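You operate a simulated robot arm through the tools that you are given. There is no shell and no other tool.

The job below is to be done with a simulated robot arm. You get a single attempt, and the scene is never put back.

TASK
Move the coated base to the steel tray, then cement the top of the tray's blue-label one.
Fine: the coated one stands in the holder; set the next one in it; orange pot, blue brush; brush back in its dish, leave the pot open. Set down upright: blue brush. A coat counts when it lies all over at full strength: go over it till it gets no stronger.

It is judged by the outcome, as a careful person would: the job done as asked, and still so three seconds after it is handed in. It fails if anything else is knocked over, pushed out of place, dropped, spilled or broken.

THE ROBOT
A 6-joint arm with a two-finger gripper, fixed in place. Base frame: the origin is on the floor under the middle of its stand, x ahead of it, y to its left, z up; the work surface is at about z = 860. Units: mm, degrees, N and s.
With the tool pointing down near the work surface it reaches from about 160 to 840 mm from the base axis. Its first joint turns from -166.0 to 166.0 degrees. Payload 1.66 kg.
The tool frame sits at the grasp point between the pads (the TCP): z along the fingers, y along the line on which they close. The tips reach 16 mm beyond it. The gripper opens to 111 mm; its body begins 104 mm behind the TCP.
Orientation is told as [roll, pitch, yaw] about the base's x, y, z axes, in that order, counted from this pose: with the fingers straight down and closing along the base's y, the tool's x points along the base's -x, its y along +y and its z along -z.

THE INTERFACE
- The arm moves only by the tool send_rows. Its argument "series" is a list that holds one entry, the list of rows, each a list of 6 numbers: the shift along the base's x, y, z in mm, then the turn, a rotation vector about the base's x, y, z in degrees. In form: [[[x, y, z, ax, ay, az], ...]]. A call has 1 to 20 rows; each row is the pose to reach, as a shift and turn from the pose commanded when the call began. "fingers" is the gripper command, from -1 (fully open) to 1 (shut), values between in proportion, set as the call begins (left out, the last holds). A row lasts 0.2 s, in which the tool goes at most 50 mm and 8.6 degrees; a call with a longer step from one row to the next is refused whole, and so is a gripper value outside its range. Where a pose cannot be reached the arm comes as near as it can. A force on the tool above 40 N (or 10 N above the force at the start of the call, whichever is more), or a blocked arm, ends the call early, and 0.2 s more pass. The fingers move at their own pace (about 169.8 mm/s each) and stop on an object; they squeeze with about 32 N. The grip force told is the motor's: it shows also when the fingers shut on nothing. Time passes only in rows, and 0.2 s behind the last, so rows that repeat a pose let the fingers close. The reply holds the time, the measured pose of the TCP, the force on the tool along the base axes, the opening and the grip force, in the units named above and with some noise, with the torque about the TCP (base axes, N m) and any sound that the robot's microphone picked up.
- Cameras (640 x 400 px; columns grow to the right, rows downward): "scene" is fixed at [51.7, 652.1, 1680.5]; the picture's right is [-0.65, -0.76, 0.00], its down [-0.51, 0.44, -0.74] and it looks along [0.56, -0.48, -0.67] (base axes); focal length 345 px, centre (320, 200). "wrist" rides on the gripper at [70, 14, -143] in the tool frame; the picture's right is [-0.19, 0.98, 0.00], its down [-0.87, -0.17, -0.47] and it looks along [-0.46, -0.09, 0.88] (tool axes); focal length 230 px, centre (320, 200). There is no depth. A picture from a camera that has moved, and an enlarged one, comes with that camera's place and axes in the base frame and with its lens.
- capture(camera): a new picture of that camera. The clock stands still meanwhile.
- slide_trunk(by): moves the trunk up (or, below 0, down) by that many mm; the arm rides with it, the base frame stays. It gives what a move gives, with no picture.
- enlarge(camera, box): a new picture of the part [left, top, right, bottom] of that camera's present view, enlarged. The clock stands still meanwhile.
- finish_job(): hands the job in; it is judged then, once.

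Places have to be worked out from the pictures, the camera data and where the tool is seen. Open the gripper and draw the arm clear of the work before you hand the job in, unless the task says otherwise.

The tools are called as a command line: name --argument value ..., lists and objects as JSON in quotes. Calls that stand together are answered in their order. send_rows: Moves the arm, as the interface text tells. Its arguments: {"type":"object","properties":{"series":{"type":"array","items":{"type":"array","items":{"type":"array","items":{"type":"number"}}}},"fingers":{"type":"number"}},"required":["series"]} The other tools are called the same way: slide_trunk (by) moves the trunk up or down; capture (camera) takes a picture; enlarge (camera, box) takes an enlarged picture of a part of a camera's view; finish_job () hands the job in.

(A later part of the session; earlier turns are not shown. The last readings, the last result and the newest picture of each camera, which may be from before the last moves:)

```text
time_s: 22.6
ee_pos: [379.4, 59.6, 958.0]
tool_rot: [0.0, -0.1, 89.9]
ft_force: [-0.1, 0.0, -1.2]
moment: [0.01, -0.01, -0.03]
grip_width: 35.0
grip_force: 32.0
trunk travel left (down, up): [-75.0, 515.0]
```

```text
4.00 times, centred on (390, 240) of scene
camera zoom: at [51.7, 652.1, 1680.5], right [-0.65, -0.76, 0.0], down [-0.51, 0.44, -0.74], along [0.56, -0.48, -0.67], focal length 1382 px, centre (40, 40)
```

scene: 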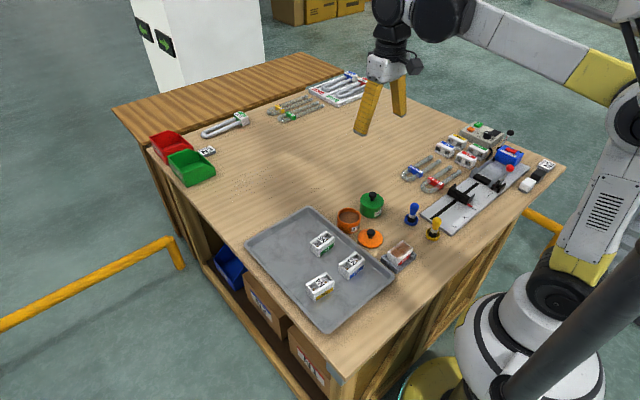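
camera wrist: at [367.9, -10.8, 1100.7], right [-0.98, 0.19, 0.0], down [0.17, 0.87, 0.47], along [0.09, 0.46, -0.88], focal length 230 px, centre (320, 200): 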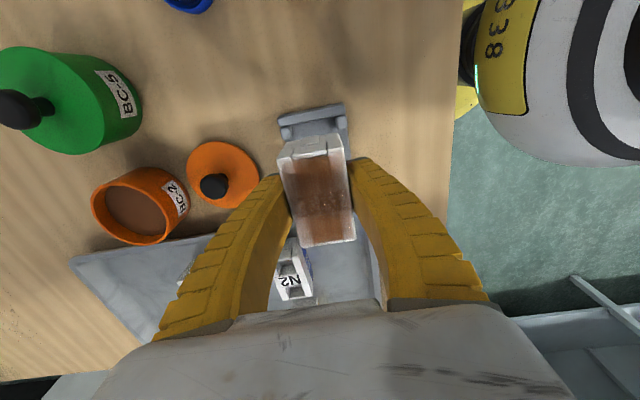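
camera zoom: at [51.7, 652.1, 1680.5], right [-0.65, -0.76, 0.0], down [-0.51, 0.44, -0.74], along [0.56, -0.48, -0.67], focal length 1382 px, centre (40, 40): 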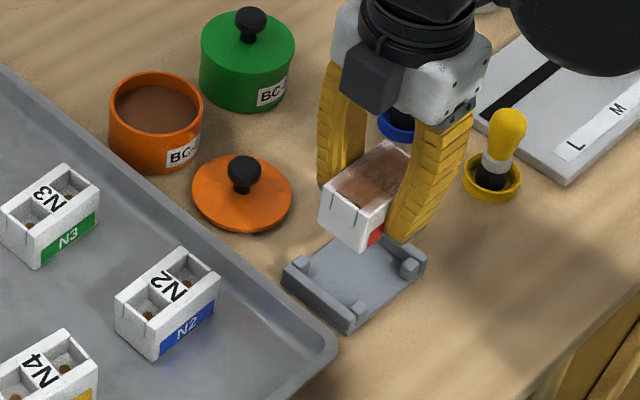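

The holder is empty and N1 is held level and clear. I'll carry it smoothly to above (555, 306) on the tray.

send_rows --series '[[[5, 7, 0, 0, 0, 0], [17, 24, 0, 0, 0, 0], [31, 44, 0, 0, 0, 0], [47, 66, 0, 0, 0, 0], [63, 88, 0, 0, 0, 0], [79, 111, 0, 0, 0, 0], [95, 133, 0, 0, 0, 0], [110, 155, 0, 0, 0, 0], [126, 177, 0, 0, 0, 0], [140, 197, 0, 0, 0, 0], [152, 214, 0, 0, 0, 0], [163, 229, 0, 0, 0, 0], [170, 239, 0, 0, 0, 0], [175, 246, 0, 0, 0, 0], [175, 246, 0, 0, 0, 0]]]'

capture --camera "wrist"

enlarge --camera "scene" --box '[240, 190, 400, 320]'

```text
time_s: 25.8
ee_pos: [553.5, 306.7, 957.0]
tool_rot: [0.0, 0.0, 90.1]
ft_force: [0.5, 0.0, -1.5]
moment: [0.03, -0.01, -0.03]
grip_width: 34.8
grip_force: 32.0
trunk travel left (down, up): [-75.0, 515.0]
```

```text
taken
camera wrist: at [542.7, 236.6, 1100.2], right [-0.98, 0.19, 0.0], down [0.17, 0.87, 0.47], along [0.09, 0.46, -0.88], focal length 230 px, centre (320, 200)
```

wrist: 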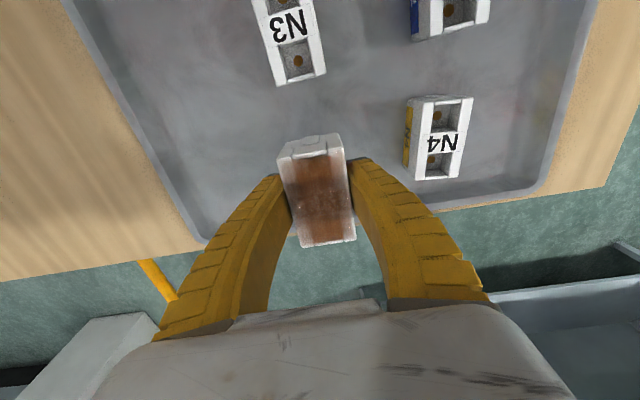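

```text
3.08 times, centred on (320, 255) of scene
camera zoom: at [51.7, 652.1, 1680.5], right [-0.65, -0.76, 0.0], down [-0.51, 0.44, -0.74], along [0.56, -0.48, -0.67], focal length 1063 px, centre (320, 31)
```

zoom: 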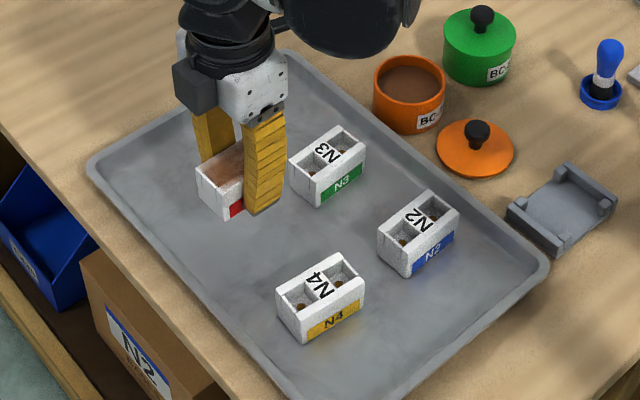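

N1 hangs over a clear part of the tray, with N3, N4 and the rim all well away. I'll lower it to just above the tray floor.

send_rows --series '[[[0, 0, -8, 0, 0, 0], [0, 0, -18, 0, 0, 0], [0, 0, -28, 0, 0, 0], [0, 0, -38, 0, 0, 0], [0, 0, -47, 0, 0, 0], [0, 0, -55, 0, 0, 0], [0, 0, -61, 0, 0, 0], [0, 0, -64, 0, 0, 0], [0, 0, -64, 0, 0, 0]]]'

enlarge --camera "scene" --box '[270, 210, 350, 290]'

```text
time_s: 27.8
ee_pos: [554.9, 306.1, 892.8]
tool_rot: [0.0, 0.0, 90.0]
ft_force: [0.1, 0.5, -0.6]
moment: [-0.02, 0.01, -0.01]
grip_width: 35.0
grip_force: 31.9
trunk travel left (down, up): [-75.0, 515.0]
```

```text
5.00 times, centred on (310, 250) of scene
camera zoom: at [51.7, 652.1, 1680.5], right [-0.65, -0.76, 0.0], down [-0.51, 0.44, -0.74], along [0.56, -0.48, -0.67], focal length 1727 px, centre (370, -50)
```

zoom: 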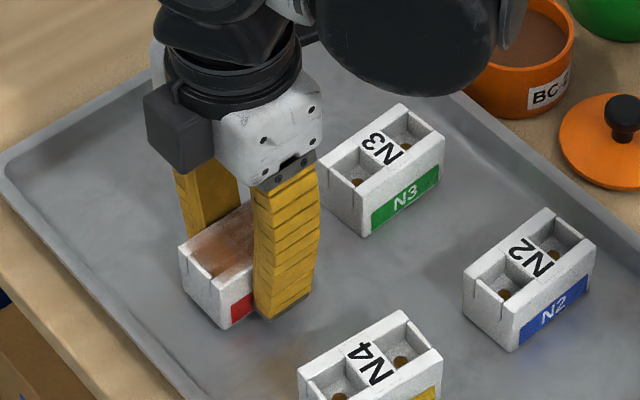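

No contact yet. I'll keep descending in millimetre steps and watch for the touch.

send_rows --series '[[[0, 0, -1, 0, 0, 0], [0, 0, -2, 0, 0, 0], [0, 0, -3, 0, 0, 0], [0, 0, -4, 0, 0, 0], [0, 0, -4, 0, 0, 0]]]'

```text
time_s: 29.0
ee_pos: [554.7, 306.8, 890.3]
tool_rot: [0.0, 0.1, 90.0]
ft_force: [-0.1, -0.8, -0.6]
moment: [-0.02, 0.01, -0.03]
grip_width: 35.3
grip_force: 31.5
trunk travel left (down, up): [-75.0, 515.0]
```

Still no contact; three more millimetres.

send_rows --series '[[[0, 0, -1, 0, 0, 0], [0, 0, -2, 0, 0, 0], [0, 0, -3, 0, 0, 0], [0, 0, -3, 0, 0, 0]]]'

```text
time_s: 30.0
ee_pos: [553.4, 306.7, 888.9]
tool_rot: [0.0, 0.0, 90.0]
ft_force: [5.8, 3.5, 16.7]
moment: [0.02, -0.06, -0.01]
grip_width: 38.1
grip_force: 32.3
trunk travel left (down, up): [-75.0, 515.0]
```

N1 is now touching the tray floor (16.7 N upward). I'll ease up 1.5 mm to relax the press, then open.

send_rows --series '[[[0, 0, 0.8, 0, 0, 0], [0, 0, 1.5, 0, 0, 0], [0, 0, 1.5, 0, 0, 0]]]'

send_rows --series '[[[0, 0, 0, 0, 0, 0], [0, 0, 0, 0, 0, 0], [0, 0, 0, 0, 0, 0]]]' --fingers -0.1

enlarge --camera "wrist" --box '[235, 90, 415, 250]'

enlarge --camera "scene" --box '[270, 210, 350, 290]'

```text
time_s: 30.8
ee_pos: [554.5, 305.8, 888.9]
tool_rot: [-0.1, 0.0, 90.0]
ft_force: [1.8, 1.6, 8.4]
moment: [0.04, -0.05, -0.05]
grip_width: 35.5
grip_force: 32.0
trunk travel left (down, up): [-75.0, 515.0]
```

```text
time_s: 31.6
ee_pos: [554.4, 306.1, 889.4]
tool_rot: [-0.1, 0.0, 90.0]
ft_force: [-0.5, 0.0, -0.2]
moment: [-0.01, -0.02, 0.03]
grip_width: 63.1
grip_force: 1.8
trunk travel left (down, up): [-75.0, 515.0]
```

```text
2.50 times, centred on (325, 170) of wrist
camera zoom: at [542.7, 235.6, 1031.2], right [-0.98, 0.19, 0.0], down [0.17, 0.87, 0.47], along [0.09, 0.46, -0.88], focal length 575 px, centre (308, 275)
```

zoom: 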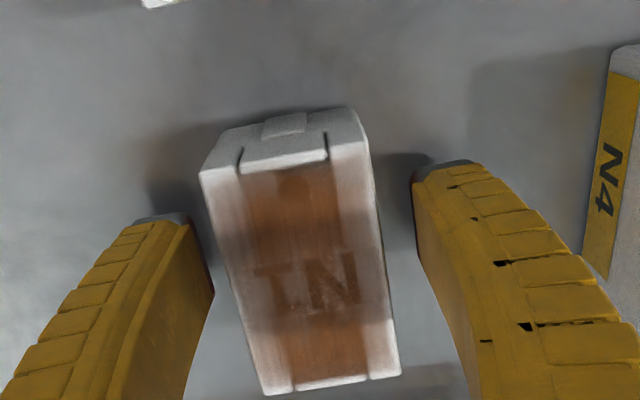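

```text
5.00 times, centred on (310, 250) of scene
camera zoom: at [51.7, 652.1, 1680.5], right [-0.65, -0.76, 0.0], down [-0.51, 0.44, -0.74], along [0.56, -0.48, -0.67], focal length 1727 px, centre (370, -50)
```

zoom: 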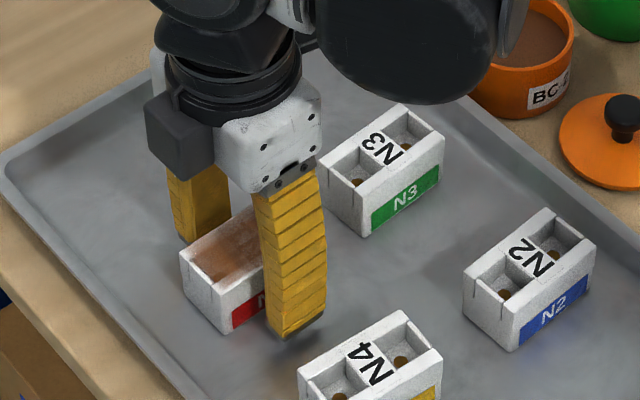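

N1 stands upright on the tray with its coat intact. I'll rise straight up and move above N2 for a precise measurement.

send_rows --series '[[[0, 0, 6, 0, 0, 0], [0, 0, 16, 0, 0, 0], [0, 0, 30, 0, 0, 0], [0, 0, 50, 0, 0, 0], [0, 0, 75, 0, 0, 0], [-14, -14, 100, 0, 0, 0], [-42, -42, 111.5, 0, 0, 0], [-70, -70, 111.5, 0, 0, 0], [-98, -98, 111.5, 0, 0, 0], [-113.8, -112.4, 111.5, 0, 0, 0], [-113.8, -112.4, 111.5, 0, 0, 0]]]'

capture --camera "wrist"

enlarge --camera "wrist" --box '[260, 105, 380, 205]'

enlarge --camera "scene" --box '[240, 190, 400, 320]'

```text
time_s: 34.0
ee_pos: [441.4, 194.2, 1000.8]
tool_rot: [0.0, 0.0, 90.0]
ft_force: [-0.8, 0.2, 0.2]
moment: [0.03, 0.0, 0.0]
grip_width: 62.8
grip_force: 1.5
trunk travel left (down, up): [-75.0, 515.0]
```

```text
taken
camera wrist: at [429.5, 123.2, 1143.0], right [-0.98, 0.19, 0.0], down [0.17, 0.87, 0.47], along [0.09, 0.46, -0.88], focal length 230 px, centre (320, 200)
```

wrist: 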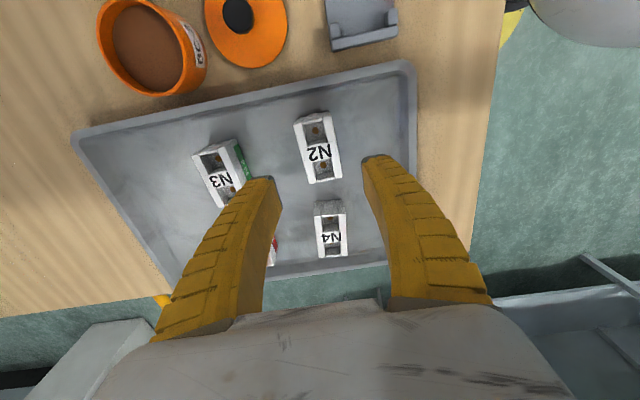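

```text
4.00 times, centred on (320, 155) of wrist
camera zoom: at [429.5, 123.2, 1143.0], right [-0.98, 0.19, 0.0], down [0.17, 0.87, 0.47], along [0.09, 0.46, -0.88], focal length 920 px, centre (320, 380)
```

zoom: 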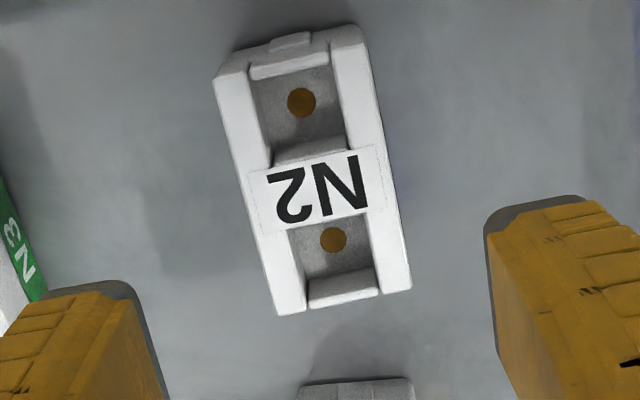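

```text
3.08 times, centred on (320, 255) of scene
camera zoom: at [51.7, 652.1, 1680.5], right [-0.65, -0.76, 0.0], down [-0.51, 0.44, -0.74], along [0.56, -0.48, -0.67], focal length 1063 px, centre (320, 31)
```

zoom: 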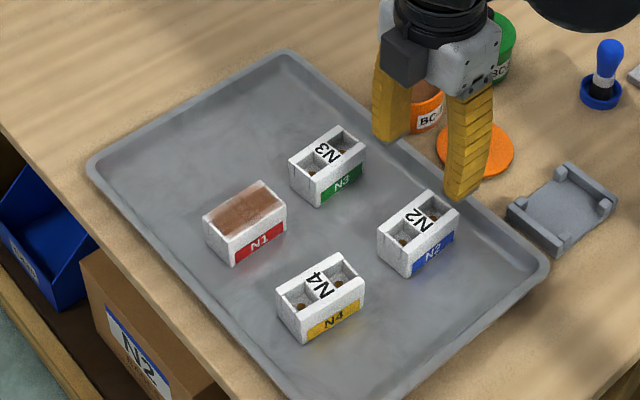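

N1 stands well on the tray. I'll enlarge N2 more to pin its yaw and centre.

enlarge --camera "wrist" --box '[284, 105, 364, 195]'

```text
4.44 times, centred on (324, 150) of wrist
camera zoom: at [429.5, 123.2, 1143.0], right [-0.98, 0.19, 0.0], down [0.17, 0.87, 0.47], along [0.09, 0.46, -0.88], focal length 1022 px, centre (302, 422)
```

zoom: 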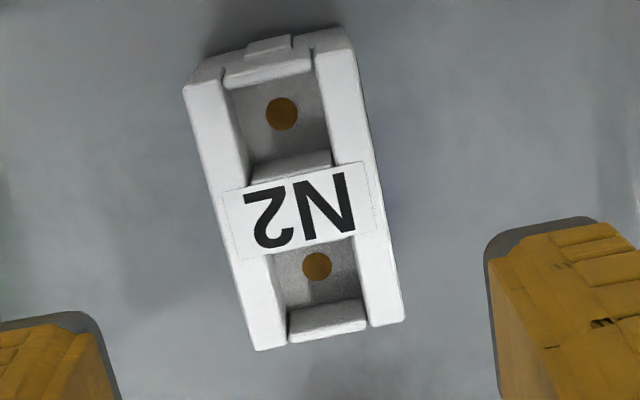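

N2's yaw is +2.0°, centred 1.2 mm in −y of the tool. I'll align the yaw, descend straddling it to the same relative depth as the good N1 grip, and check.

send_rows --series '[[[-0.1, -1.3, -10, 0, 0, 2], [-0.1, -1.3, -35, 0, 0, 2], [-0.1, -1.3, -60, 0, 0, 2], [-0.1, -1.3, -80, 0, 0, 2], [-0.1, -1.3, -95, 0, 0, 2], [-0.1, -1.3, -104, 0, 0, 2], [-0.1, -1.3, -108, 0, 0, 2], [-0.1, -1.3, -111, 0, 0, 2], [-0.1, -1.3, -111, 0, 0, 2]]]'

enlarge --camera "wrist" --box '[235, 90, 415, 250]'

enlarge --camera "scene" --box '[310, 210, 400, 300]'

```text
time_s: 36.0
ee_pos: [441.0, 192.7, 889.8]
tool_rot: [0.0, 0.0, 92.0]
ft_force: [-0.2, -0.2, -0.1]
moment: [-0.06, -0.01, 0.0]
grip_width: 63.0
grip_force: 1.7
trunk travel left (down, up): [-75.0, 515.0]
```

```text
2.50 times, centred on (325, 170) of wrist
camera zoom: at [431.3, 121.1, 1032.1], right [-0.99, 0.16, 0.0], down [0.14, 0.87, 0.47], along [0.07, 0.47, -0.88], focal length 575 px, centre (308, 275)
```

zoom: 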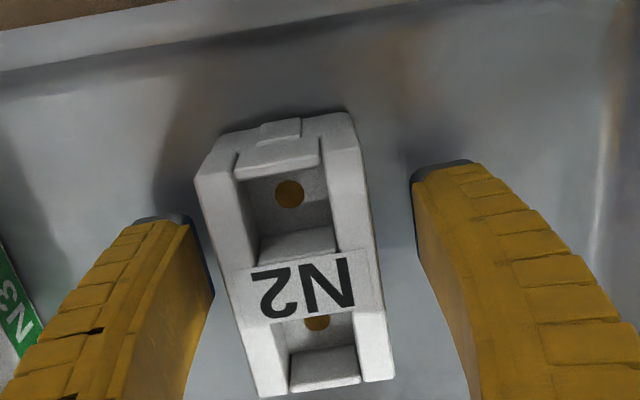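

```text
4.44 times, centred on (355, 255) of scene
camera zoom: at [51.7, 652.1, 1680.5], right [-0.65, -0.76, 0.0], down [-0.51, 0.44, -0.74], along [0.56, -0.48, -0.67], focal length 1535 px, centre (164, -44)
```

zoom: 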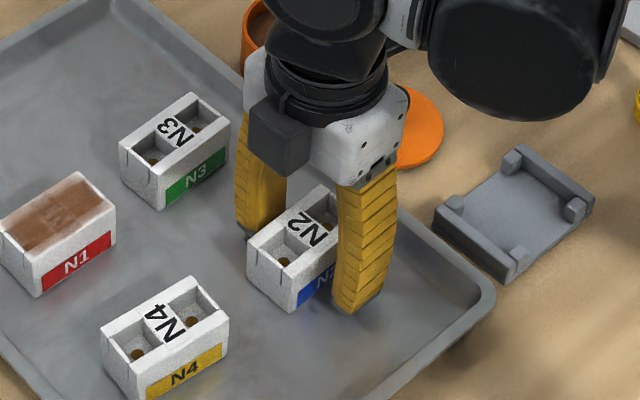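

Compared with N1's grip picture, N2 sits about 1.4 mm further to +x and 1.3 mm further to +y. I'll nudge the tool to match and then close.

send_rows --series '[[[0.7, 0.6, 0, 0, 0, 0], [1.3, 1.2, 0, 0, 0, 0], [1.3, 1.2, 0, 0, 0, 0]]]'

send_rows --series '[[[0, 0, 0, 0, 0, 0], [0, 0, 0, 0, 0, 0], [0, 0, 0, 0, 0, 0], [0, 0, 0, 0, 0, 0]]]' --fingers 1

enlarge --camera "wrist" --box '[255, 100, 395, 240]'

```text
time_s: 36.8
ee_pos: [442.3, 194.1, 889.2]
tool_rot: [0.0, 0.1, 92.0]
ft_force: [-0.5, -0.8, -0.3]
moment: [0.0, -0.02, 0.01]
grip_width: 63.0
grip_force: 1.3
trunk travel left (down, up): [-75.0, 515.0]
```

```text
time_s: 37.8
ee_pos: [441.2, 193.4, 889.1]
tool_rot: [0.0, 0.0, 91.9]
ft_force: [3.5, 1.5, 12.9]
moment: [0.05, -0.04, -0.01]
grip_width: 36.4
grip_force: 31.2
trunk travel left (down, up): [-75.0, 515.0]
```

```text
2.86 times, centred on (325, 170) of wrist
camera zoom: at [432.3, 122.4, 1032.3], right [-0.99, 0.16, 0.0], down [0.14, 0.87, 0.47], along [0.07, 0.47, -0.88], focal length 657 px, centre (306, 286)
```

zoom: 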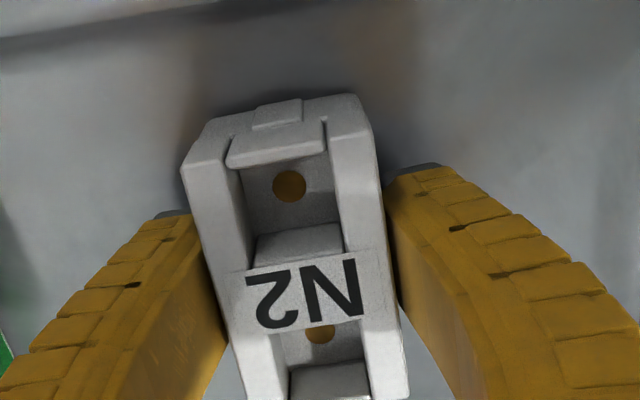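

N2 in the grip matches N1's grip picture to about half a millimetre. I'll lift slowly as before.

send_rows --series '[[[0, 0, 1, 0, 0, 0], [0, 0, 2, 0, 0, 0], [0, 0, 3, 0, 0, 0], [0, 0, 4, 0, 0, 0], [0, 0, 5, 0, 0, 0], [0, 0, 6.5, 0, 0, 0], [0, 0, 8, 0, 0, 0], [0, 0, 10, 0, 0, 0], [0, 0, 13, 0, 0, 0], [0, 0, 17, 0, 0, 0], [0, 0, 22, 0, 0, 0], [0, 0, 27, 0, 0, 0], [0, 0, 33, 0, 0, 0], [0, 0, 39, 0, 0, 0], [0, 0, 45, 0, 0, 0], [0, 0, 51, 0, 0, 0], [0, 0, 57, 0, 0, 0], [0, 0, 63, 0, 0, 0], [0, 0, 67, 0, 0, 0], [0, 0, 67, 0, 0, 0]]]'

enlarge --camera "wrist" --box '[255, 100, 395, 240]'

enlarge --camera "scene" --box '[310, 190, 420, 300]'

```text
time_s: 42.0
ee_pos: [441.3, 195.2, 956.4]
tool_rot: [0.0, 0.0, 92.0]
ft_force: [0.3, 0.5, -0.6]
moment: [0.01, 0.0, -0.03]
grip_width: 35.8
grip_force: 32.0
trunk travel left (down, up): [-75.0, 515.0]
```

```text
2.86 times, centred on (325, 170) of wrist
camera zoom: at [432.4, 122.8, 1098.6], right [-0.99, 0.16, 0.0], down [0.14, 0.87, 0.47], along [0.07, 0.47, -0.88], focal length 657 px, centre (306, 286)
```

zoom: 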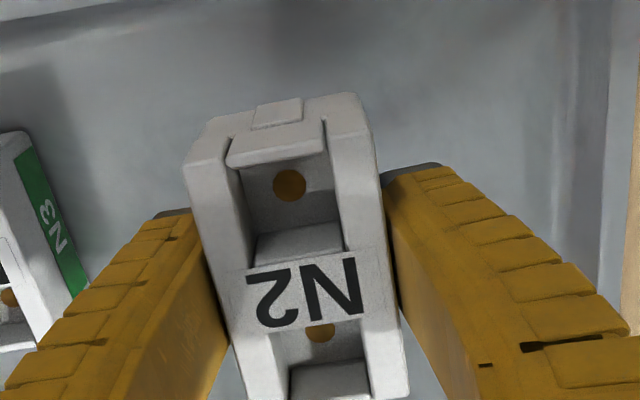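

```text
3.64 times, centred on (365, 245) of scene
camera zoom: at [51.7, 652.1, 1680.5], right [-0.65, -0.76, 0.0], down [-0.51, 0.44, -0.74], along [0.56, -0.48, -0.67], focal length 1256 px, centre (156, 36)
```

zoom: 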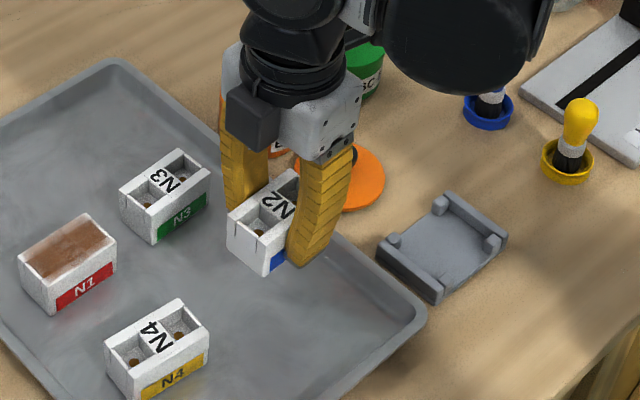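

N2 is held level. I'll carry it over the holder with yaw back to 90°, stopping at the height where I have N1's comparison picture.

send_rows --series '[[[-2, -4, 0, 0, 0, -0.2], [-7, -15, 0, 0, 0, -0.4], [-14, -30, 0, 0, 0, -0.7], [-22, -47, 0, 0, 0, -1], [-30, -64, 0, 0, 0, -1.3], [-38, -81, 0, 0, 0, -1.6], [-46, -98, 0, 0, 0, -1.8], [-53, -113, 0, 0, 0, -2], [-59, -126, 0, 0, 0, -2], [-62.5, -133.5, 0, 0, 0, -2], [-62.5, -133.5, -8, 0, 0, -2], [-62.5, -133.5, -18, 0, 0, -2], [-62.5, -133.5, -28, 0, 0, -2], [-62.5, -133.5, -38, 0, 0, -2], [-62.5, -133.5, -46, 0, 0, -2], [-62.5, -133.5, -51, 0, 0, -2], [-62.5, -133.5, -53, 0, 0, -2], [-62.5, -133.5, -53, 0, 0, -2]]]'

enlarge --camera "wrist" --box '[255, 100, 395, 240]'

enlarge --camera "scene" --box '[370, 225, 430, 285]'

```text
time_s: 45.8
ee_pos: [379.1, 59.1, 901.7]
tool_rot: [-0.1, 0.0, 90.1]
ft_force: [0.6, 0.0, -0.7]
moment: [0.01, 0.02, 0.03]
grip_width: 35.4
grip_force: 31.9
trunk travel left (down, up): [-75.0, 515.0]
```

```text
2.86 times, centred on (325, 170) of wrist
camera zoom: at [367.1, -10.1, 1045.1], right [-0.98, 0.19, 0.0], down [0.17, 0.87, 0.47], along [0.09, 0.46, -0.88], focal length 657 px, centre (306, 286)
```

zoom: 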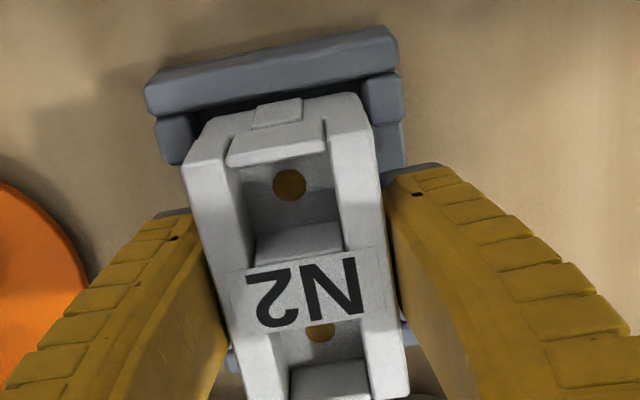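

```text
6.67 times, centred on (400, 255) of scene
camera zoom: at [51.7, 652.1, 1680.5], right [-0.65, -0.76, 0.0], down [-0.51, 0.44, -0.74], along [0.56, -0.48, -0.67], focal length 2302 px, centre (-213, -167)
```

zoom: 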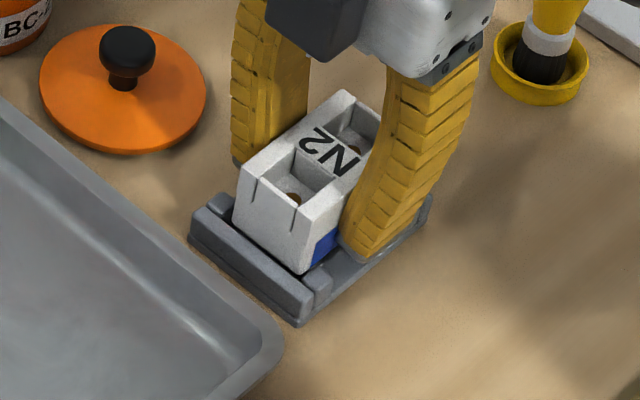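

The holder appears about 0.5 mm off in y relative to N1's comparison picture, and the reported camera pose agrees. I'll correct by −0.5 mm in y and lower toward the seat in small steps.

send_rows --series '[[[0.1, -0.5, 0, 0, 0, 0], [0.1, -0.5, -1.5, 0, 0, 0], [0.1, -0.5, -3, 0, 0, 0], [0.1, -0.5, -4.5, 0, 0, 0], [0.1, -0.5, -6, 0, 0, 0], [0.1, -0.5, -7.5, 0, 0, 0], [0.1, -0.5, -7.5, 0, 0, 0]]]'

enlarge --camera "wrist" --box '[255, 100, 395, 240]'

enlarge --camera "scene" --box '[370, 225, 430, 285]'

```text
time_s: 47.4
ee_pos: [379.4, 60.5, 894.9]
tool_rot: [0.0, 0.0, 90.0]
ft_force: [0.5, 0.6, -0.4]
moment: [0.04, -0.01, 0.04]
grip_width: 35.4
grip_force: 32.3
trunk travel left (down, up): [-75.0, 515.0]
```

```text
2.86 times, centred on (325, 170) of wrist
camera zoom: at [367.7, -10.3, 1037.8], right [-0.98, 0.19, 0.0], down [0.17, 0.87, 0.47], along [0.09, 0.46, -0.88], focal length 657 px, centre (306, 286)
```

zoom: 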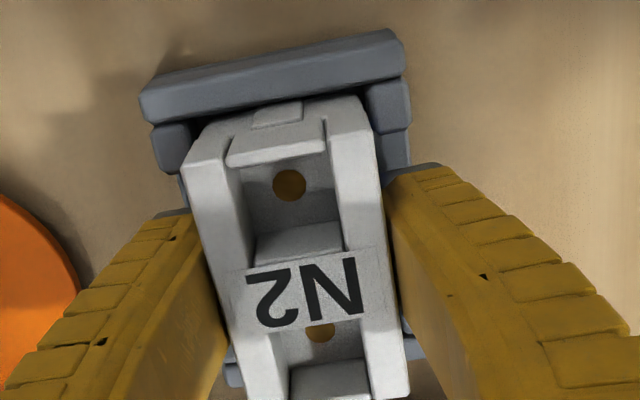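

```text
6.67 times, centred on (400, 255) of scene
camera zoom: at [51.7, 652.1, 1680.5], right [-0.65, -0.76, 0.0], down [-0.51, 0.44, -0.74], along [0.56, -0.48, -0.67], focal length 2302 px, centre (-213, -167)
```

zoom: 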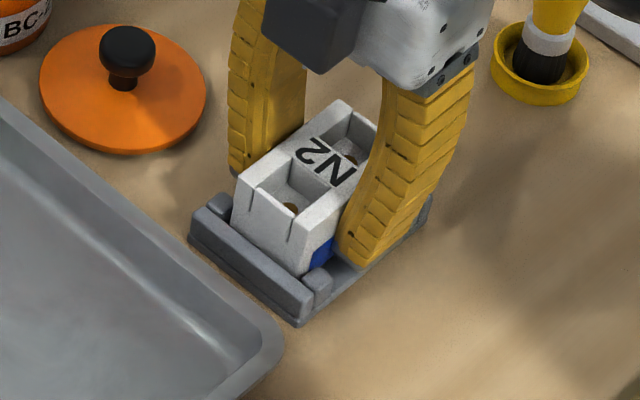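

N2 has entered between the lugs without contact force. I'll lower the last few millimetres until it seats.

send_rows --series '[[[0, 0, -1, 0, 0, 0], [0, 0, -2, 0, 0, 0], [0, 0, -3, 0, 0, 0], [0, 0, -3, 0, 0, 0]]]'

```text
time_s: 48.4
ee_pos: [378.9, 60.3, 890.9]
tool_rot: [0.0, 0.0, 90.0]
ft_force: [3.1, 0.2, 12.1]
moment: [-0.03, 0.01, 0.0]
grip_width: 36.3
grip_force: 32.5
trunk travel left (down, up): [-75.0, 515.0]
```

It seated at 12 N, at the expected height. I'll relax slightly, open to about 62 mm and check.

send_rows --series '[[[0, 0, 0.8, 0, 0, 0], [0, 0, 0.8, 0, 0, 0]]]'

send_rows --series '[[[0, 0, 0, 0, 0, 0], [0, 0, 0, 0, 0, 0], [0, 0, 0, 0, 0, 0]]]' --fingers -0.1

enlarge --camera "wrist" --box '[255, 100, 395, 240]'

enlarge --camera "scene" --box '[370, 225, 430, 285]'

```text
time_s: 49.0
ee_pos: [379.0, 59.9, 892.4]
tool_rot: [0.0, 0.0, 89.9]
ft_force: [0.0, -0.3, -0.7]
moment: [0.0, -0.02, -0.01]
grip_width: 35.4
grip_force: 32.2
trunk travel left (down, up): [-75.0, 515.0]
```

```text
time_s: 49.8
ee_pos: [379.8, 60.7, 892.5]
tool_rot: [0.0, -0.1, 90.0]
ft_force: [-0.4, -0.2, 0.6]
moment: [0.03, 0.0, -0.02]
grip_width: 63.1
grip_force: 1.5
trunk travel left (down, up): [-75.0, 515.0]
```

```text
2.86 times, centred on (325, 170) of wrist
camera zoom: at [367.7, -10.0, 1035.3], right [-0.98, 0.19, 0.0], down [0.17, 0.87, 0.47], along [0.09, 0.46, -0.88], focal length 657 px, centre (306, 286)
```

zoom: 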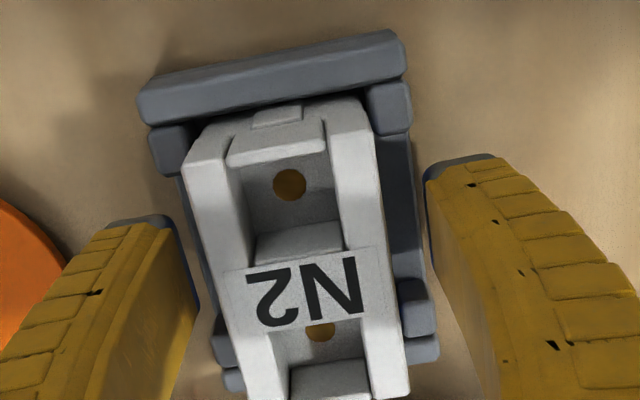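

```text
6.67 times, centred on (400, 255) of scene
camera zoom: at [51.7, 652.1, 1680.5], right [-0.65, -0.76, 0.0], down [-0.51, 0.44, -0.74], along [0.56, -0.48, -0.67], focal length 2302 px, centre (-213, -167)
```

zoom: 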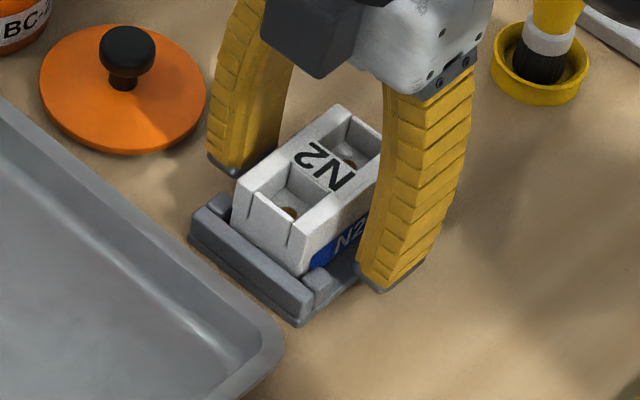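

N2 is seated exactly where N1 stood. I'll rise, turn the tool back to yaw 0 and go above the blue brush for a close look.

send_rows --series '[[[0, 0, 10, 0, 0, 0], [0, 0, 30, 0, 0, 0], [0, 0, 60, 0, 0, 0], [0, 0, 95, 0, 0, 0], [8, -12, 115, 0, 0, -7], [16, -24, 117, 0, 0, -15], [24, -37, 117, 0, 0, -23], [32, -50, 117, 0, 0, -31], [40, -63, 117, 0, 0, -39], [49, -76, 117, 0, 0, -47], [58, -90, 117, 0, 0, -55], [67, -104, 117, 0, 0, -63], [76, -118, 117, 0, 0, -71], [85, -132, 117, 0, 0, -79], [94, -146, 117, 0, 0, -87], [100, -155, 117, 0, 0, -90], [100, -155, 117, 0, 0, -90]]]'

capture --camera "wrist"

enlarge --camera "wrist" --box '[240, 80, 400, 220]'

enlarge --camera "scene" --box '[370, 180, 450, 260]'

```text
time_s: 53.4
ee_pos: [478.3, -94.9, 1009.3]
tool_rot: [0.0, -0.1, -0.1]
ft_force: [1.3, 0.0, -0.7]
moment: [-0.01, -0.02, 0.05]
grip_width: 63.3
grip_force: 1.2
trunk travel left (down, up): [-75.0, 515.0]
```

```text
taken
camera wrist: at [411.5, -82.7, 1152.8], right [0.19, 0.98, 0.0], down [0.87, -0.17, 0.47], along [0.46, -0.09, -0.88], focal length 230 px, centre (320, 200)
```

wrist: 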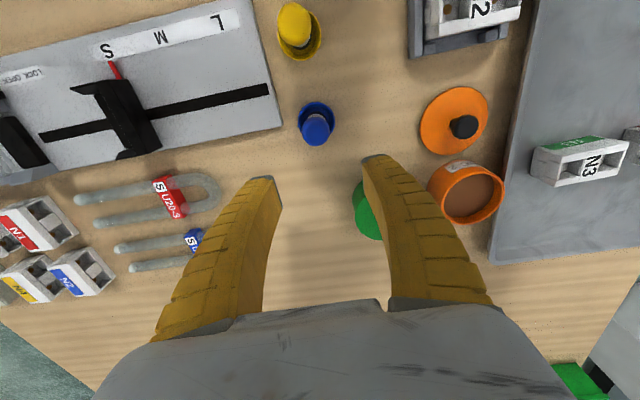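

```text
2.86 times, centred on (320, 150) of wrist
camera zoom: at [411.5, -82.7, 1152.8], right [0.19, 0.98, 0.0], down [0.87, -0.17, 0.47], along [0.46, -0.09, -0.88], focal length 657 px, centre (320, 343)
```

zoom: 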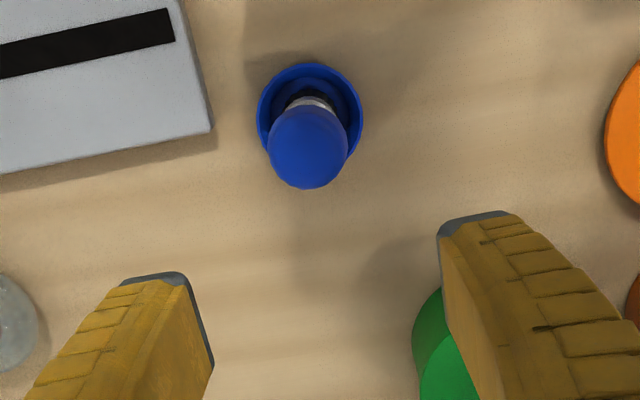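

```text
5.00 times, centred on (410, 220) of scene
camera zoom: at [51.7, 652.1, 1680.5], right [-0.65, -0.76, 0.0], down [-0.51, 0.44, -0.74], along [0.56, -0.48, -0.67], focal length 1727 px, centre (-130, 100)
```

zoom: 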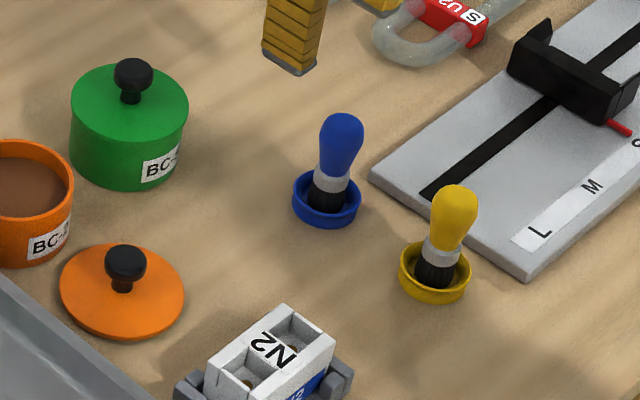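

The blue brush stands upright at about (451.3, −93.3) in my commanded frame. Its bulb centre is near z ≈ 941, radius about 13 mm, and the whole brush is about 90 mm tall. I'll move above it and descend until the tips are just above the bulb.

send_rows --series '[[[-14, 1, 0, 0, 0, 0], [-28.5, 1.8, 0, 0, 0, 0], [-28.5, 1.8, -15, 0, 0, 0], [-28.5, 1.8, -28, 0, 0, 0], [-28.5, 1.8, -34, 0, 0, 0], [-28.5, 1.8, -34, 0, 0, 0]]]'

enlarge --camera "wrist" --box '[240, 100, 400, 240]'

enlarge --camera "scene" --box '[370, 160, 450, 240]'

```text
time_s: 54.8
ee_pos: [450.7, -93.0, 975.4]
tool_rot: [0.0, 0.0, 0.0]
ft_force: [-0.9, 0.5, -0.4]
moment: [0.0, 0.01, -0.03]
grip_width: 63.0
grip_force: 1.2
trunk travel left (down, up): [-75.0, 515.0]
```

```text
2.86 times, centred on (320, 170) of wrist
camera zoom: at [382.7, -80.2, 1117.9], right [0.19, 0.98, 0.0], down [0.87, -0.17, 0.47], along [0.46, -0.09, -0.88], focal length 657 px, centre (320, 286)
```

zoom: 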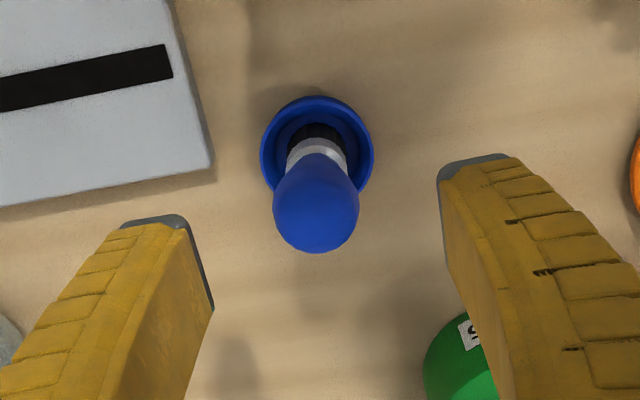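

```text
5.00 times, centred on (410, 200) of scene
camera zoom: at [51.7, 652.1, 1680.5], right [-0.65, -0.76, 0.0], down [-0.51, 0.44, -0.74], along [0.56, -0.48, -0.67], focal length 1727 px, centre (-130, 200)
```

zoom: 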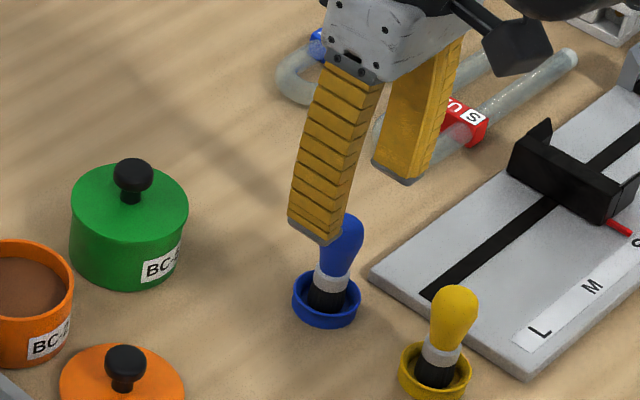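

The brush axis is within 1 mm of the tool centre. I'll correct by half a millimetre, descend so the pads straddle the bulb just below its widest point, and check.

send_rows --series '[[[-0.6, -0.5, -8, 0, 0, 0], [-0.6, -0.5, -18, 0, 0, 0], [-0.6, -0.5, -28, 0, 0, 0], [-0.6, -0.5, -36, 0, 0, 0], [-0.6, -0.5, -40, 0, 0, 0], [-0.6, -0.5, -40, 0, 0, 0]]]'

enlarge --camera "wrist" --box '[240, 100, 400, 240]'

enlarge --camera "scene" --box '[370, 160, 450, 240]'

```text
time_s: 56.2
ee_pos: [451.4, -94.6, 935.5]
tool_rot: [0.1, 0.1, 0.0]
ft_force: [0.7, 0.0, -0.4]
moment: [-0.01, -0.01, -0.03]
grip_width: 63.2
grip_force: 1.2
trunk travel left (down, up): [-75.0, 515.0]
```

```text
2.86 times, centred on (320, 170) of wrist
camera zoom: at [382.3, -81.8, 1078.4], right [0.19, 0.98, 0.0], down [0.87, -0.17, 0.47], along [0.46, -0.09, -0.88], focal length 657 px, centre (320, 286)
```

zoom: 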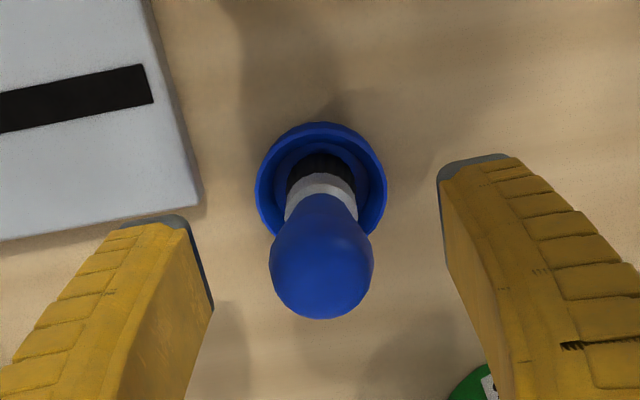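

```text
5.00 times, centred on (410, 200) of scene
camera zoom: at [51.7, 652.1, 1680.5], right [-0.65, -0.76, 0.0], down [-0.51, 0.44, -0.74], along [0.56, -0.48, -0.67], focal length 1727 px, centre (-130, 200)
```

zoom: 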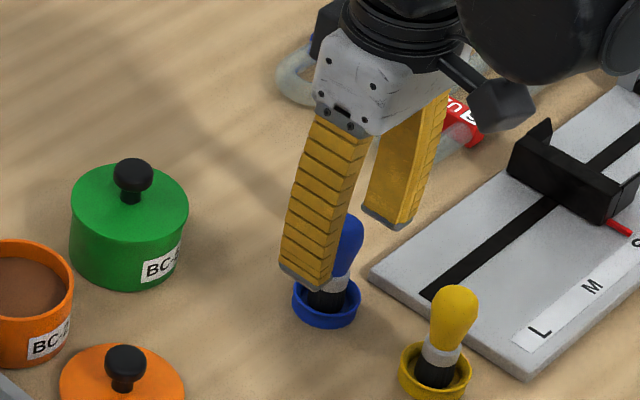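

The bulb sits right at the tool centre. I'll close on it.

send_rows --series '[[[0, 0.4, 0, 0, 0, 0], [0, 0.4, 0, 0, 0, 0], [0, 0.4, 0, 0, 0, 0], [0, 0.4, 0, 0, 0, 0]]]' --fingers 1

enlarge --camera "wrist" --box '[240, 100, 400, 240]'

enlarge --camera "scene" --box '[370, 160, 450, 240]'

```text
time_s: 57.2
ee_pos: [450.1, -93.5, 936.6]
tool_rot: [0.0, 0.0, -0.2]
ft_force: [5.7, -0.6, 15.8]
moment: [-0.02, -0.55, -0.02]
grip_width: 19.0
grip_force: 32.0
trunk travel left (down, up): [-75.0, 515.0]
```

```text
2.86 times, centred on (320, 170) of wrist
camera zoom: at [382.2, -81.3, 1078.8], right [0.19, 0.98, 0.0], down [0.87, -0.17, 0.47], along [0.46, -0.09, -0.88], focal length 657 px, centre (320, 286)
```

zoom: 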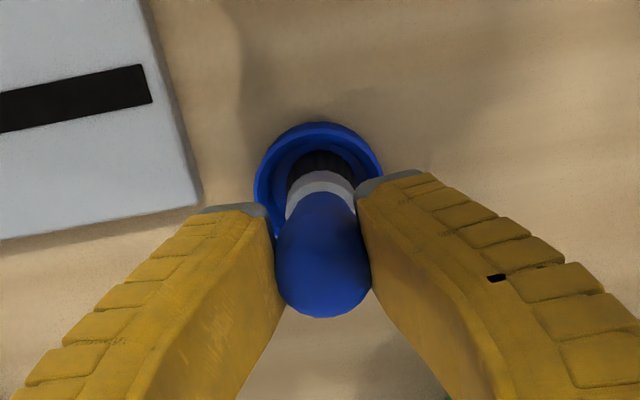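

```text
5.00 times, centred on (410, 200) of scene
camera zoom: at [51.7, 652.1, 1680.5], right [-0.65, -0.76, 0.0], down [-0.51, 0.44, -0.74], along [0.56, -0.48, -0.67], focal length 1727 px, centre (-130, 200)
```

zoom: 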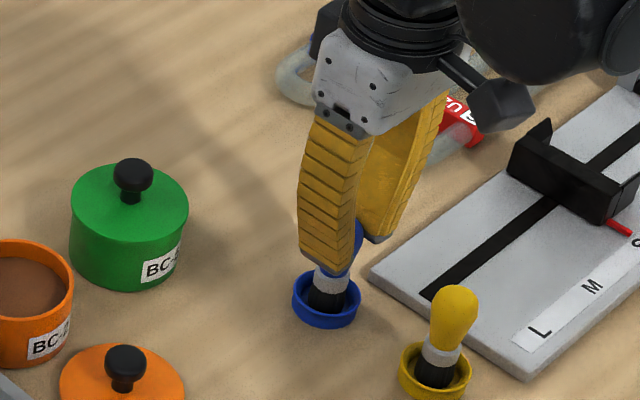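

The handle is gripped at 19 mm width, the fingers cupping the bulb from below. I'll lift it slowly out of the dish and watch.

send_rows --series '[[[0, 0, 1, 0, 0, 0], [0, 0, 2, 0, 0, 0], [0, 0, 3, 0, 0, 0], [0, 0, 4, 0, 0, 0], [0, 0, 5.5, 0, 0, 0], [0, 0, 7, 0, 0, 0], [0, 0, 9, 0, 0, 0], [0, 0, 12, 0, 0, 0], [0, 0, 12, 0, 0, 0]]]'

enlarge --camera "wrist" --box '[240, 100, 400, 240]'

enlarge --camera "scene" --box '[370, 160, 450, 240]'

```text
time_s: 59.2
ee_pos: [450.4, -93.3, 947.4]
tool_rot: [-0.1, 0.0, -0.1]
ft_force: [-1.1, -0.3, 1.0]
moment: [0.0, -0.01, -0.02]
grip_width: 0.2
grip_force: 28.9
trunk travel left (down, up): [-75.0, 515.0]
```

```text
2.86 times, centred on (320, 170) of wrist
camera zoom: at [382.1, -80.9, 1090.7], right [0.19, 0.98, 0.0], down [0.87, -0.17, 0.47], along [0.46, -0.09, -0.88], focal length 657 px, centre (320, 286)
```

zoom: 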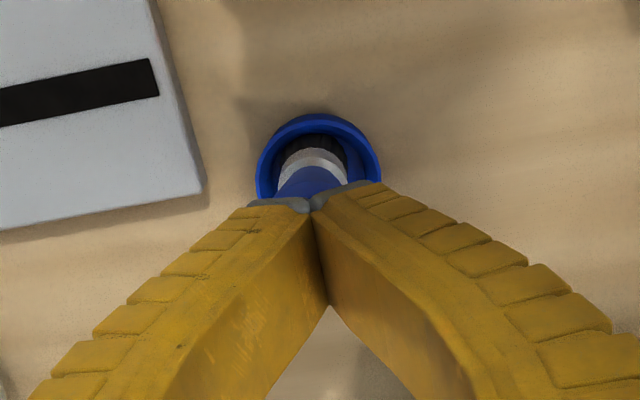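

```text
5.00 times, centred on (410, 200) of scene
camera zoom: at [51.7, 652.1, 1680.5], right [-0.65, -0.76, 0.0], down [-0.51, 0.44, -0.74], along [0.56, -0.48, -0.67], focal length 1727 px, centre (-130, 200)
```

zoom: 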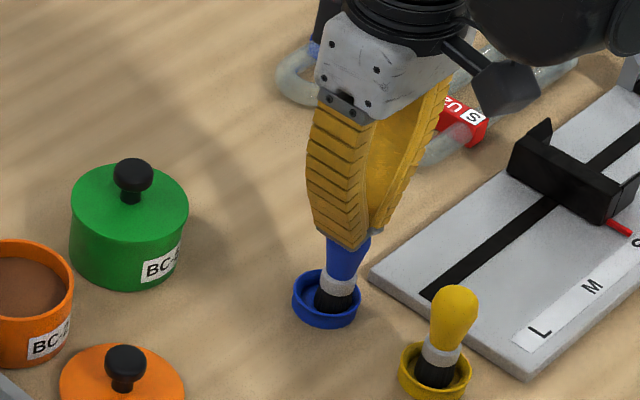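

The fingers have shut to 0.2 mm, so the bulb escaped. I need to see where the brush is before moving anything.

enlarge --camera "scene" --box '[385, 185, 425, 235]'

enlarge --camera "wrist" --box '[280, 110, 360, 200]'

capture --camera "wrist"

```text
8.00 times, centred on (405, 210) of scene
camera zoom: at [51.7, 652.1, 1680.5], right [-0.65, -0.76, 0.0], down [-0.51, 0.44, -0.74], along [0.56, -0.48, -0.67], focal length 2763 px, centre (-360, 120)
```

zoom: 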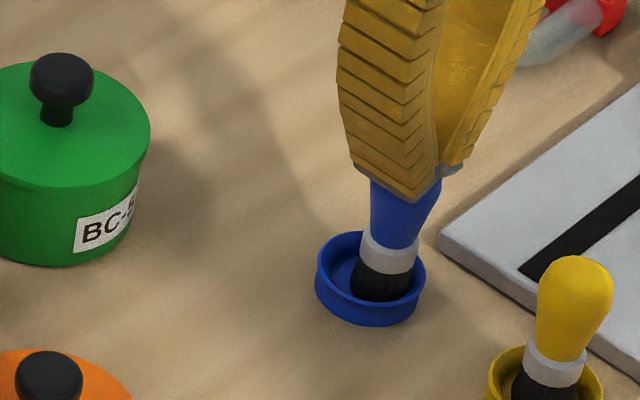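

```text
4.44 times, centred on (320, 155) of wrist
camera zoom: at [382.1, -80.9, 1090.7], right [0.19, 0.98, 0.0], down [0.87, -0.17, 0.47], along [0.46, -0.09, -0.88], focal length 1022 px, centre (320, 400)
```

zoom: 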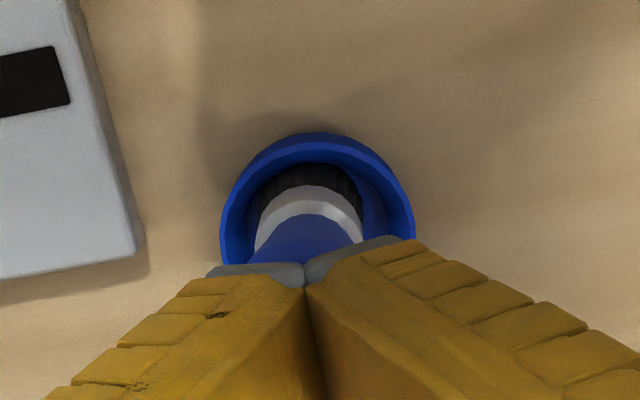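

```text
taken
camera wrist: at [382.1, -80.9, 1090.7], right [0.19, 0.98, 0.0], down [0.87, -0.17, 0.47], along [0.46, -0.09, -0.88], focal length 230 px, centre (320, 200)
```

wrist: 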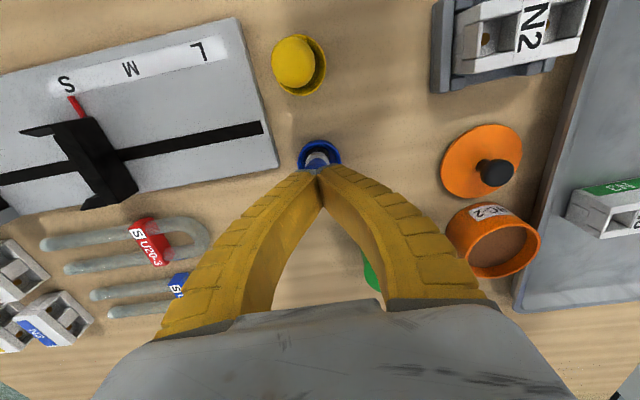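

I'll enlarge further to see how the handle sits relative to the finger tips.

enlarge --camera "scene" --box '[398, 195, 422, 225]'

enlarge --camera "wrist" --box '[295, 130, 345, 190]'

```text
13.33 times, centred on (410, 210) of scene
camera zoom: at [51.7, 652.1, 1680.5], right [-0.65, -0.76, 0.0], down [-0.51, 0.44, -0.74], along [0.56, -0.48, -0.67], focal length 4605 px, centre (-880, 67)
```

zoom: 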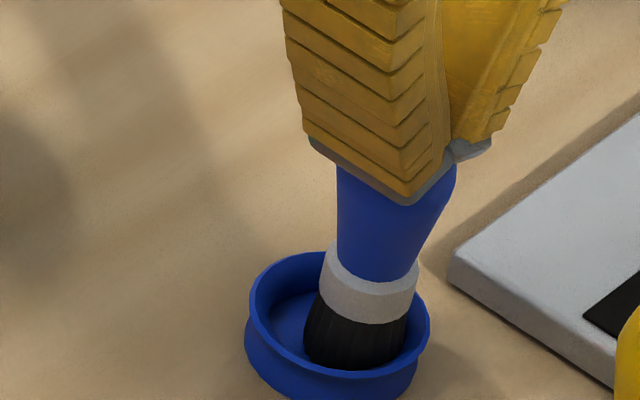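

```text
6.67 times, centred on (320, 160) of wrist
camera zoom: at [382.1, -80.9, 1090.7], right [0.19, 0.98, 0.0], down [0.87, -0.17, 0.47], along [0.46, -0.09, -0.88], focal length 1534 px, centre (320, 467)
```

zoom: 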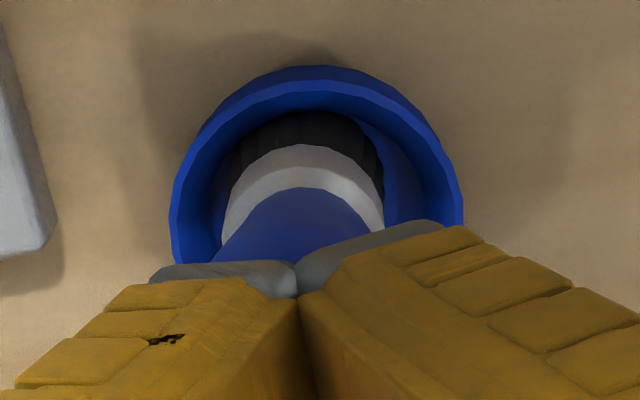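

The brush is still standing in its dish, nudged to the −x side of it, and the fingers have slid off over its dome. Tool forces are about zero, so it stands on its own. I'll raise straight up with the fingers shut and look again.

send_rows --series '[[[0, 0, 3, 0, 0, 0], [0, 0, 7, 0, 0, 0], [0, 0, 14, 0, 0, 0], [0, 0, 24, 0, 0, 0], [0, 0, 40, 0, 0, 0], [0, 0, 60, 0, 0, 0], [0, 0, 60, 0, 0, 0]]]'

enlarge --camera "wrist" --box '[280, 110, 360, 200]'

enlarge --camera "scene" --box '[395, 180, 431, 230]'

```text
time_s: 60.8
ee_pos: [449.1, -92.8, 1007.3]
tool_rot: [-0.1, 0.0, 0.0]
ft_force: [-0.9, 0.2, 0.5]
moment: [-0.02, -0.02, 0.0]
grip_width: 0.0
grip_force: 28.6
trunk travel left (down, up): [-75.0, 515.0]
```

```text
4.44 times, centred on (320, 155) of wrist
camera zoom: at [381.5, -80.2, 1150.9], right [0.19, 0.98, 0.0], down [0.87, -0.17, 0.47], along [0.46, -0.09, -0.88], focal length 1022 px, centre (320, 400)
```

zoom: 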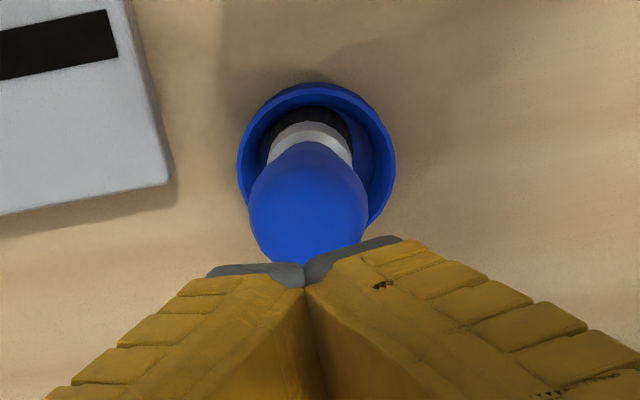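

```text
8.00 times, centred on (413, 205) of scene
camera zoom: at [51.7, 652.1, 1680.5], right [-0.65, -0.76, 0.0], down [-0.51, 0.44, -0.74], along [0.56, -0.48, -0.67], focal length 2763 px, centre (-424, 160)
```

zoom: 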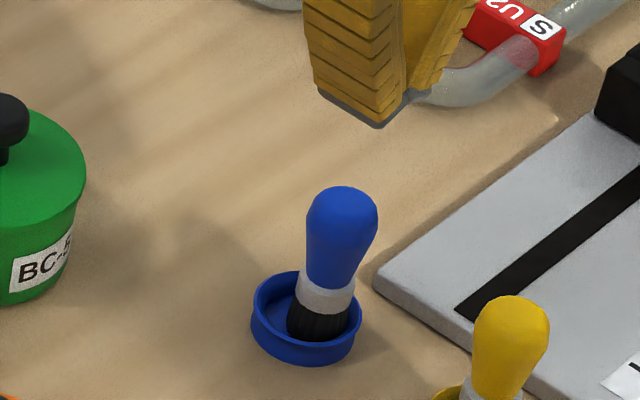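

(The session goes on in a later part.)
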